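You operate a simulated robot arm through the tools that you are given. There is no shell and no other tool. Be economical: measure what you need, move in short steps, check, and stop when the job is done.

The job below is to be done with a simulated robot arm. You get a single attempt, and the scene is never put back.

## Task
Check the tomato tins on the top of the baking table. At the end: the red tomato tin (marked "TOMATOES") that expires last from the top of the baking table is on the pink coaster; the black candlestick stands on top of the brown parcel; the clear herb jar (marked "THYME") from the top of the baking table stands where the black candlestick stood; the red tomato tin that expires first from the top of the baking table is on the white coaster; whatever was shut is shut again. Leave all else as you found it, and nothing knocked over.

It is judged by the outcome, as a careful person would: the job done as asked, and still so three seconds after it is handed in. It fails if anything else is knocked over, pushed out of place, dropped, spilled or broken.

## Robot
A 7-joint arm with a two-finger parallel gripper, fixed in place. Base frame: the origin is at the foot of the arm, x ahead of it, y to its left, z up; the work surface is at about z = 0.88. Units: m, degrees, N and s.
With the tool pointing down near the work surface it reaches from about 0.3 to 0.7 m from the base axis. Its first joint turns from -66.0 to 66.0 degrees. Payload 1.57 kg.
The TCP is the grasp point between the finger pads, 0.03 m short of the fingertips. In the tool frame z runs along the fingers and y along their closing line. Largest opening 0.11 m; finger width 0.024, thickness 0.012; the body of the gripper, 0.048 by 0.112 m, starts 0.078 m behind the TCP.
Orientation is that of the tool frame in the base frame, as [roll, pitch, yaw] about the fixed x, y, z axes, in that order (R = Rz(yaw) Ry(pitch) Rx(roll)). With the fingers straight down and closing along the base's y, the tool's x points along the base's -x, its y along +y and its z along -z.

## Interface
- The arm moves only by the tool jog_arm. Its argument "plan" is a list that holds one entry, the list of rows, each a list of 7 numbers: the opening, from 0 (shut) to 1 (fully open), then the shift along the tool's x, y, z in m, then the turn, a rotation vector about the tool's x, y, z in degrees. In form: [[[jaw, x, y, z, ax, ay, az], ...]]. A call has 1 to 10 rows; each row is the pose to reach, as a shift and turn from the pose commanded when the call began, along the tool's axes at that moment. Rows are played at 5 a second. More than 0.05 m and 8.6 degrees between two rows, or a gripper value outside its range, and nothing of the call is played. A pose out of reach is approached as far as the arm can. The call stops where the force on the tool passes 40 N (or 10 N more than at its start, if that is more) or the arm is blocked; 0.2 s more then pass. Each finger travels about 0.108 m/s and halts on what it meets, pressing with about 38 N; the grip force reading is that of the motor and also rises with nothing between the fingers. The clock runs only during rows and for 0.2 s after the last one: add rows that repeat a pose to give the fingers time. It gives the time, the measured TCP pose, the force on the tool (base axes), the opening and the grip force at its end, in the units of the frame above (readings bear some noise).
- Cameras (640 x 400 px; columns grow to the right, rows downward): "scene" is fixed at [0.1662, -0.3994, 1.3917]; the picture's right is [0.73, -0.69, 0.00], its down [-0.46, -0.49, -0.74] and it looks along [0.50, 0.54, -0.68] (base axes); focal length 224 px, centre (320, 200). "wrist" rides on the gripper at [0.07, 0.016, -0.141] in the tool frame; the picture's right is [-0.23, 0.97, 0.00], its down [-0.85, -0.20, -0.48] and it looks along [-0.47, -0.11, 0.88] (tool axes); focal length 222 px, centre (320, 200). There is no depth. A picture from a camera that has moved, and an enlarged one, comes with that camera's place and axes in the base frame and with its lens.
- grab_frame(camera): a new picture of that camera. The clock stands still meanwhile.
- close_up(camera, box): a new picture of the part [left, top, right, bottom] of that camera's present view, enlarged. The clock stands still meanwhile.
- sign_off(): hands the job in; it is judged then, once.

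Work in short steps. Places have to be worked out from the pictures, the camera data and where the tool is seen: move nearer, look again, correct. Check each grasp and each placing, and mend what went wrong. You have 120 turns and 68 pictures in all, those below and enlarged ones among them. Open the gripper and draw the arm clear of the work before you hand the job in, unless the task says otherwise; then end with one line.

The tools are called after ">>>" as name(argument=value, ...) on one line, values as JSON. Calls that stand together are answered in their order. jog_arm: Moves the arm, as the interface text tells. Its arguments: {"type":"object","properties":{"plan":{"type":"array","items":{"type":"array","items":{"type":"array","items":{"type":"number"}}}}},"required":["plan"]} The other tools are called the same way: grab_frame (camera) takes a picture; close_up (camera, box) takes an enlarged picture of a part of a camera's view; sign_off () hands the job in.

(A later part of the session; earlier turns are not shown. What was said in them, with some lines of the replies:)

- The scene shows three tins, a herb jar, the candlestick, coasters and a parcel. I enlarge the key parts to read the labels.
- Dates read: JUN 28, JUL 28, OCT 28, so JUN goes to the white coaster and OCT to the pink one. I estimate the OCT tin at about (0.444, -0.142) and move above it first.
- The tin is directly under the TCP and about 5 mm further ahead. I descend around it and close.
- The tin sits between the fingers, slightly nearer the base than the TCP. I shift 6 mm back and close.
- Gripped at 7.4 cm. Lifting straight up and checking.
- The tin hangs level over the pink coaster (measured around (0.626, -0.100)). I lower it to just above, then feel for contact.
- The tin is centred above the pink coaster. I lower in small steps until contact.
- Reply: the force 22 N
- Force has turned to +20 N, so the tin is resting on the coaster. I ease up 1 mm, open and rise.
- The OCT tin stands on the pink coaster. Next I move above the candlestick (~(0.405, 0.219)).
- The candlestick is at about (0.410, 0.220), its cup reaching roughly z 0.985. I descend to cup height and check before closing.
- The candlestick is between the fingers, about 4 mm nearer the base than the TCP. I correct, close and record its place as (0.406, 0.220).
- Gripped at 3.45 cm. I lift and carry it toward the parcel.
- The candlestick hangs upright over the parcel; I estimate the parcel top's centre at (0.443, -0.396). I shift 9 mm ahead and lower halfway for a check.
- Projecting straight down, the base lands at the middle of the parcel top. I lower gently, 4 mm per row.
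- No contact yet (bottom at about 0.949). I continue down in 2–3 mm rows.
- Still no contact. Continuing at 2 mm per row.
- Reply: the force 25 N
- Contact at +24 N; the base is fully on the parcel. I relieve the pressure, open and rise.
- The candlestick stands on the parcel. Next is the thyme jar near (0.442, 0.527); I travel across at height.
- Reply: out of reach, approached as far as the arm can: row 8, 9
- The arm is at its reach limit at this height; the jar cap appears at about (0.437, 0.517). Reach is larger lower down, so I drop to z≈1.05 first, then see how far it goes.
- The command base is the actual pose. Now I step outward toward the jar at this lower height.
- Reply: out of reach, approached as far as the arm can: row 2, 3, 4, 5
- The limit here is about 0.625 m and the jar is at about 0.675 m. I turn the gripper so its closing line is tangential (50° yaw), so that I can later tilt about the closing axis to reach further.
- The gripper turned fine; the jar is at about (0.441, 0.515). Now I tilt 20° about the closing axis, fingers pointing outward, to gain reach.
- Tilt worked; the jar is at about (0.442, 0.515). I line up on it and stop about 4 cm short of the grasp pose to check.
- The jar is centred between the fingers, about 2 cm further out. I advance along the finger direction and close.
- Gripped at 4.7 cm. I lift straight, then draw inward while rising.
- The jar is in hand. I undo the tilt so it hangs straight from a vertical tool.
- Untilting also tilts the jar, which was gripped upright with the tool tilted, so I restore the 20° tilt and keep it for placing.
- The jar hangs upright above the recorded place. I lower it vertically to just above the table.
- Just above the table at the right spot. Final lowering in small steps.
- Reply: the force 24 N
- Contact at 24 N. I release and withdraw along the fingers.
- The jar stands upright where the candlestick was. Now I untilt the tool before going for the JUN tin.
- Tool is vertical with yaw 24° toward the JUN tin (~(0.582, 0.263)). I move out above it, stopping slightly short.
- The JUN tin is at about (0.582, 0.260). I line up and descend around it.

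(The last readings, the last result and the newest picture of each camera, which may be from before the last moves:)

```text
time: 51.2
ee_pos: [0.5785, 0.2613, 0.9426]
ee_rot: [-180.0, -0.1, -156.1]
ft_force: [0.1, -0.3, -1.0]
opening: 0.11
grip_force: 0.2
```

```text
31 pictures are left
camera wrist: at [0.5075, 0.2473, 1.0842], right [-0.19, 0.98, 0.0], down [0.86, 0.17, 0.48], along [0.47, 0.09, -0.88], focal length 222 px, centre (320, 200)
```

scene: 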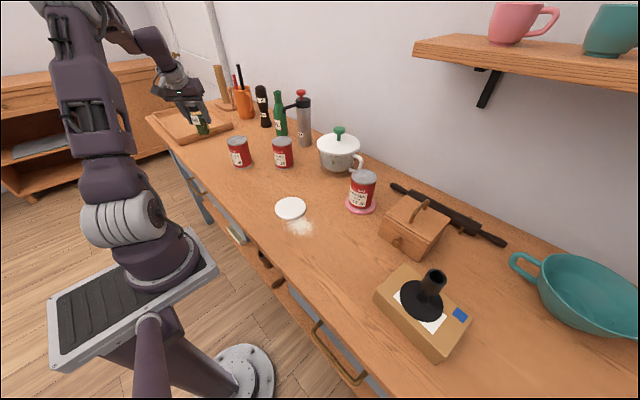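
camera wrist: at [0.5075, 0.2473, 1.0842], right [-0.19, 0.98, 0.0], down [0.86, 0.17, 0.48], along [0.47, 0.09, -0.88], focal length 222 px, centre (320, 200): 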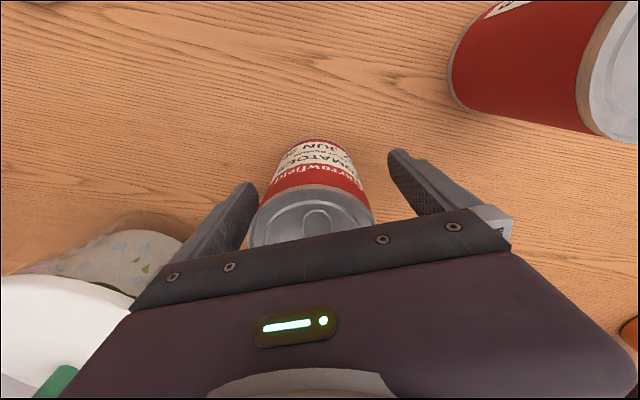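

The tin is slightly ahead and left of centre. Small correction, then close.

>>> jog_arm(plan=[[[1, -0.007, -0.005, 0, 0, 0, 0], [0.75, -0.007, -0.005, 0, 0, 0, 0], [0.5, -0.007, -0.005, 0, 0, 0, 0], [0.5, -0.007, -0.005, 0, 0, 0, 0], [0.5, -0.007, -0.005, 0, 0, 0, 0]]])

```text
time: 52.4
ee_pos: [0.5874, 0.2594, 0.9425]
ee_rot: [-180.0, 0.0, -156.1]
ft_force: [0.3, 0.6, 0.2]
opening: 0.0738
grip_force: 38.0
```

Gripped at 7.4 cm. I lift a little, then rise while drawing inward toward the white coaster (~(0.446, 0.041)).

>>> jog_arm(plan=[[[0.5, 0, 0, -0.02, 0, 0, 0], [0.5, 0, 0, -0.045, 0, 0, 0], [0.5, 0.025, -0.015, -0.08, 0, 0, 0], [0.5, 0.06, -0.038, -0.09, 0, 0, 0], [0.5, 0.1, -0.064, -0.09, 0, 0, 0], [0.5, 0.14, -0.09, -0.09, 0, 0, 0], [0.5, 0.18, -0.117, -0.09, 0, 0, 0], [0.5, 0.2176, -0.1419, -0.09, 0, 0, 0], [0.5, 0.2176, -0.1419, -0.09, 0, 0, 0]]])

>>> grab_frame(camera="wrist")

>>> grab_frame(camera="scene")

```text
time: 54.4
ee_pos: [0.4473, 0.0379, 1.034]
ee_rot: [-180.0, 0.1, -156.1]
ft_force: [0.1, 0.2, -5.0]
opening: 0.0737
grip_force: 38.1
```

```text
30 pictures are left
camera wrist: at [0.3757, 0.0244, 1.1754], right [-0.19, 0.98, 0.0], down [0.86, 0.16, 0.48], along [0.47, 0.09, -0.88], focal length 222 px, centre (320, 200)
```

wrist: 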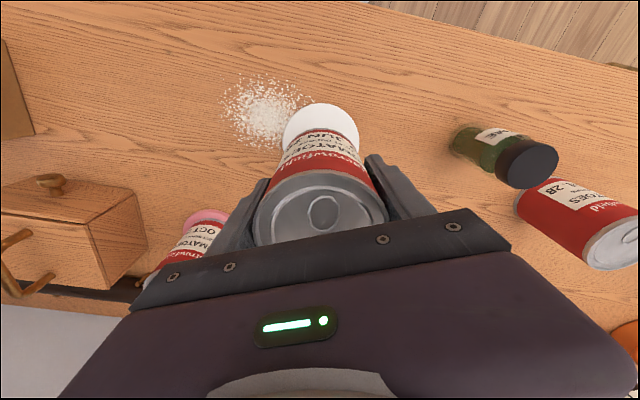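

```text
29 pictures are left
```

scene: 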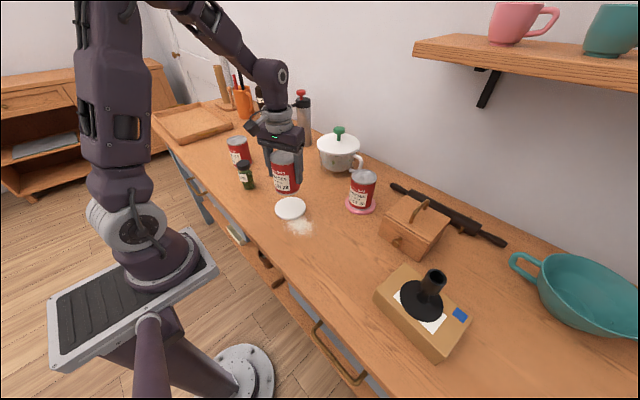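

The tin hangs just about centred over the white coaster. I correct by 3 mm and lower.

>>> jog_arm(plan=[[[0.5, 0.002, 0.003, 0.03, 0, 0, 0], [0.5, 0.002, 0.003, 0.055, 0, 0, 0], [0.5, 0.002, 0.003, 0.074, 0, 0, 0], [0.5, 0.002, 0.003, 0.076, 0, 0, 0], [0.5, 0.002, 0.003, 0.076, 0, 0, 0]]])

>>> close_up(camera="scene", box=[235, 150, 345, 230])

```text
time: 55.6
ee_pos: [0.4433, 0.0413, 0.9572]
ee_rot: [-180.0, 0.0, -156.0]
ft_force: [-0.3, 0.2, -4.8]
opening: 0.0736
grip_force: 38.3
```

```text
5.00 times, centred on (290, 190) of scene
camera zoom: at [0.1662, -0.3994, 1.3917], right [0.73, -0.69, 0.0], down [-0.46, -0.49, -0.74], along [0.5, 0.54, -0.68], focal length 1122 px, centre (470, 250)
```

zoom: 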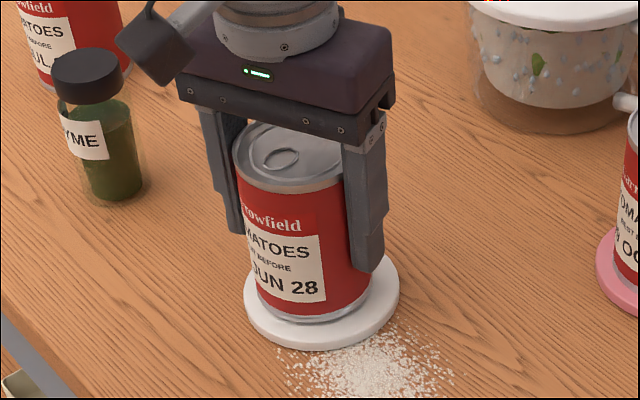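

The tin is ~5 mm left of the coaster's centre in this view; I nudge and lower to contact.

>>> jog_arm(plan=[[[0.5, -0.0015, -0.004, 0, 0, 0, 0], [0.5, -0.0015, -0.004, 0.002, 0, 0, 0], [0.5, -0.0015, -0.004, 0.004, 0, 0, 0], [0.5, -0.0015, -0.004, 0.005, 0, 0, 0], [0.5, -0.0015, -0.004, 0.006, 0, 0, 0]]])

```text
time: 56.8
ee_pos: [0.4464, 0.0381, 0.951]
ee_rot: [179.9, 0.2, -156.0]
ft_force: [-3.8, 1.6, 34.1]
opening: 0.0737
grip_force: 38.3
```

Firm contact. I relieve the pressure, open and rise clear.

>>> jog_arm(plan=[[[0.5, 0, 0, -0.0015, 0, 0, 0], [0.75, 0, 0, -0.0015, 0, 0, 0], [0.95, 0, 0, -0.0015, 0, 0, 0], [0.95, 0, 0, -0.0015, 0, 0, 0], [0.95, 0, 0, -0.04, 0, 0, 0], [0.95, 0, 0, -0.085, 0, 0, 0], [0.95, 0, 0, -0.13, 0, 0, 0], [0.95, 0, 0, -0.175, 0, 0, 0], [0.95, 0.04, 0, -0.2, 0, 0, 0], [0.95, 0.06, 0, -0.2, 0, 0, 0]]])

>>> grab_frame(camera="scene")

>>> close_up(camera="scene", box=[220, 130, 400, 240])

>>> grab_frame(camera="wrist")

```text
time: 59.0
ee_pos: [0.3929, 0.0127, 1.1505]
ee_rot: [180.0, 0.0, -156.0]
ft_force: [0.0, -0.7, 0.8]
opening: 0.1044
grip_force: 0.0
```

```text
27 pictures are left
```

scene: 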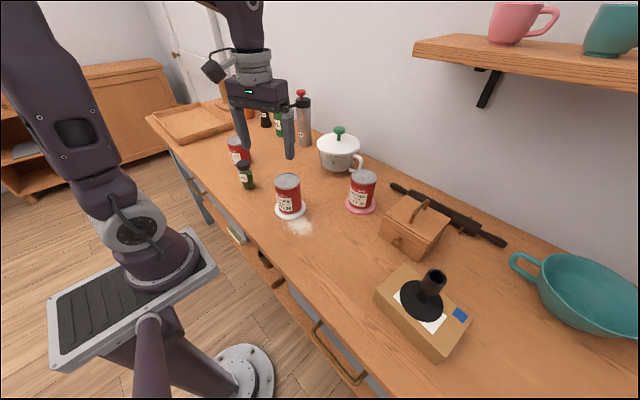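

```text
3.56 times, centred on (310, 185) of scene
camera zoom: at [0.1661, -0.3994, 1.3917], right [0.73, -0.69, 0.0], down [-0.46, -0.49, -0.74], along [0.5, 0.54, -0.68], focal length 798 px, centre (356, 253)
```

zoom: 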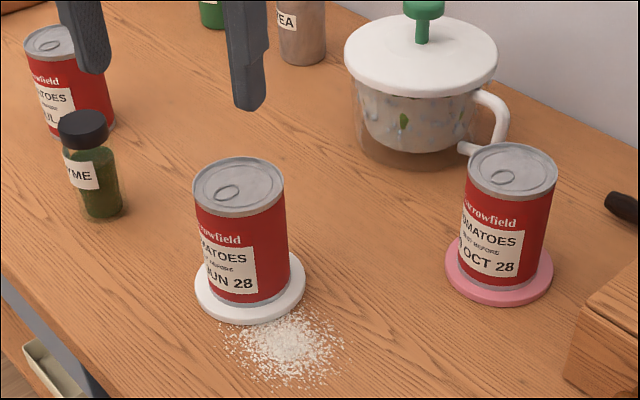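

```text
25 pictures are left
camera wrist: at [0.3209, -0.0003, 1.2925], right [-0.19, 0.98, 0.0], down [0.86, 0.17, 0.48], along [0.47, 0.09, -0.88], focal length 222 px, centre (320, 200)
```

wrist: 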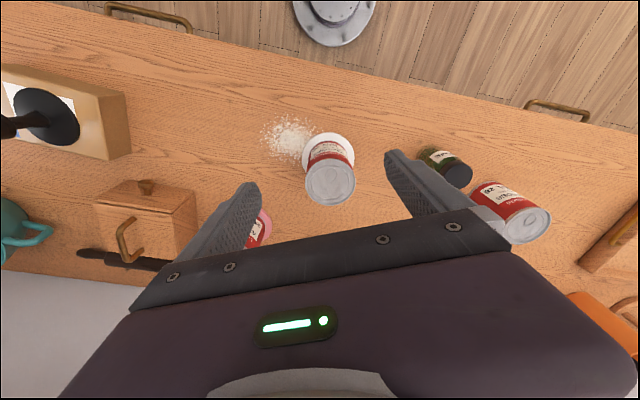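

Everything is placed well. Before handing in I want to be sure there is no other tin at the far right (a red item was glimpsed beyond the bowl), so I swing that way to look.

>>> jog_arm(plan=[[[0.95, 0.018, -0.04, -0.01, 0, 0, 5], [0.95, 0.036, -0.08, -0.02, 0, 0, 12], [0.95, 0.054, -0.12, -0.02, 0, 0, 20], [0.95, 0.072, -0.16, -0.02, 0, 0, 28], [0.95, 0.09, -0.2, -0.02, 0, 0, 36], [0.95, 0.108, -0.24, -0.02, 0, 0, 44], [0.95, 0.12, -0.28, -0.02, 0, 0, 52], [0.95, 0.12, -0.3, -0.02, 0, 0, 60], [0.95, 0.12, -0.3, -0.02, 0, 0, 60]]])

>>> grab_frame(camera="wrist")

```text
time: 61.0
ee_pos: [0.4054, -0.3086, 1.17]
ee_rot: [-179.9, 0.1, 143.8]
ft_force: [-0.2, 0.4, -0.3]
opening: 0.1044
grip_force: 0.1
```

```text
24 pictures are left
camera wrist: at [0.3576, -0.2553, 1.3123], right [0.76, 0.65, 0.0], down [0.57, -0.67, 0.48], along [0.31, -0.36, -0.88], focal length 222 px, centre (320, 200)
```

wrist: 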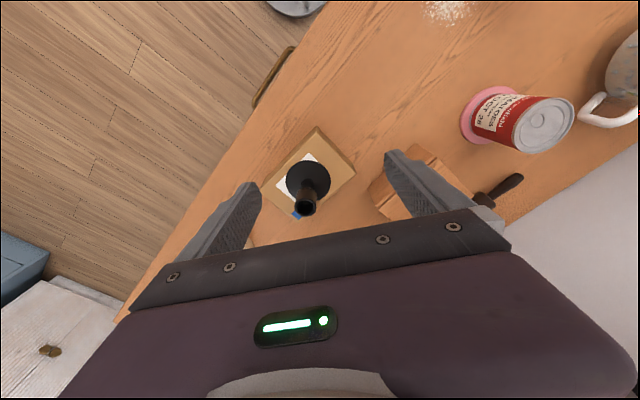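

The gripper hides that corner; I turn back to the former yaw from closer to the base and look again.

>>> jog_arm(plan=[[[0.95, 0.01, 0, 0, 0, 0, -8], [0.95, 0.02, 0, 0, 0, 0, -16], [0.95, 0.03, 0, 0, 0, 0, -24], [0.95, 0.04, 0, -0.02, 0, 0, -32], [0.95, 0.04, 0, -0.03, 0, 0, -40], [0.95, 0.04, 0, -0.03, 0, 0, -48], [0.95, 0.04, 0, -0.03, 0, 0, -56], [0.95, 0.04, 0, -0.03, 0, 0, -60], [0.95, 0.04, 0, -0.03, 0, 0, -60]]])

>>> grab_frame(camera="wrist")

>>> close_up(camera="wrist", box=[0, 180, 200, 330])

```text
time: 63.0
ee_pos: [0.3721, -0.2859, 1.2014]
ee_rot: [179.9, 0.0, -155.9]
ft_force: [0.3, -0.7, -0.1]
opening: 0.1047
grip_force: 0.0
```

```text
23 pictures are left
camera wrist: at [0.3007, -0.2994, 1.3428], right [-0.19, 0.98, 0.0], down [0.86, 0.17, 0.48], along [0.47, 0.09, -0.88], focal length 222 px, centre (320, 200)
```

wrist: 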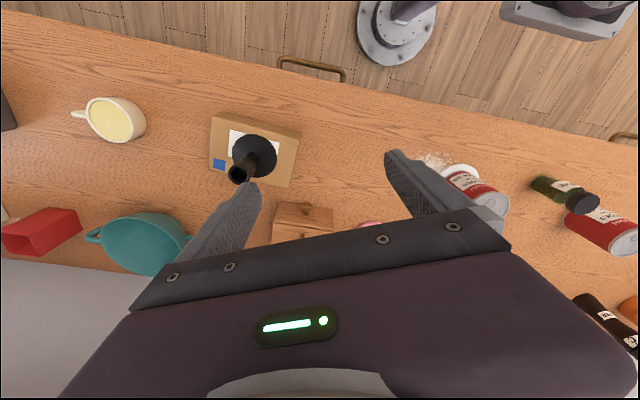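

```text
2.67 times, centred on (100, 255) of wrist
camera zoom: at [0.3007, -0.2994, 1.3428], right [-0.19, 0.98, 0.0], down [0.86, 0.17, 0.48], along [0.47, 0.09, -0.88], focal length 592 px, centre (907, 53)
```

zoom: 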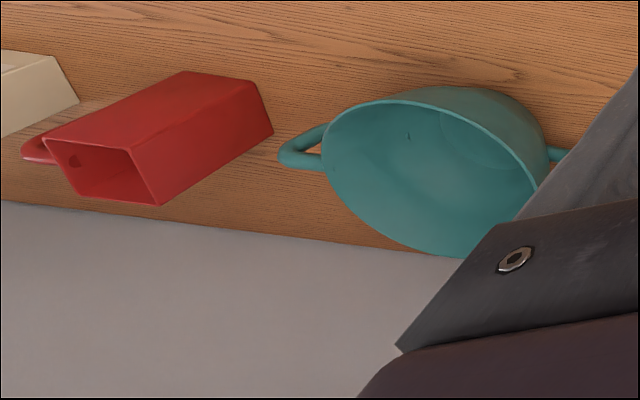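

The red object is a square container, not a tin. All placements stand, the gripper is open and the arm is clear, so I hand in.

>>> sign_off()

```text
The job is handed in.
```

The job is handed in: the OCT 28 tin (expires last) is on the pink coaster and the JUN 28 tin (expires first) is on the white one. The candlestick stands on the parcel and the thyme jar stands where the candlestick was; I opened nothing, so nothing needed shutting again.
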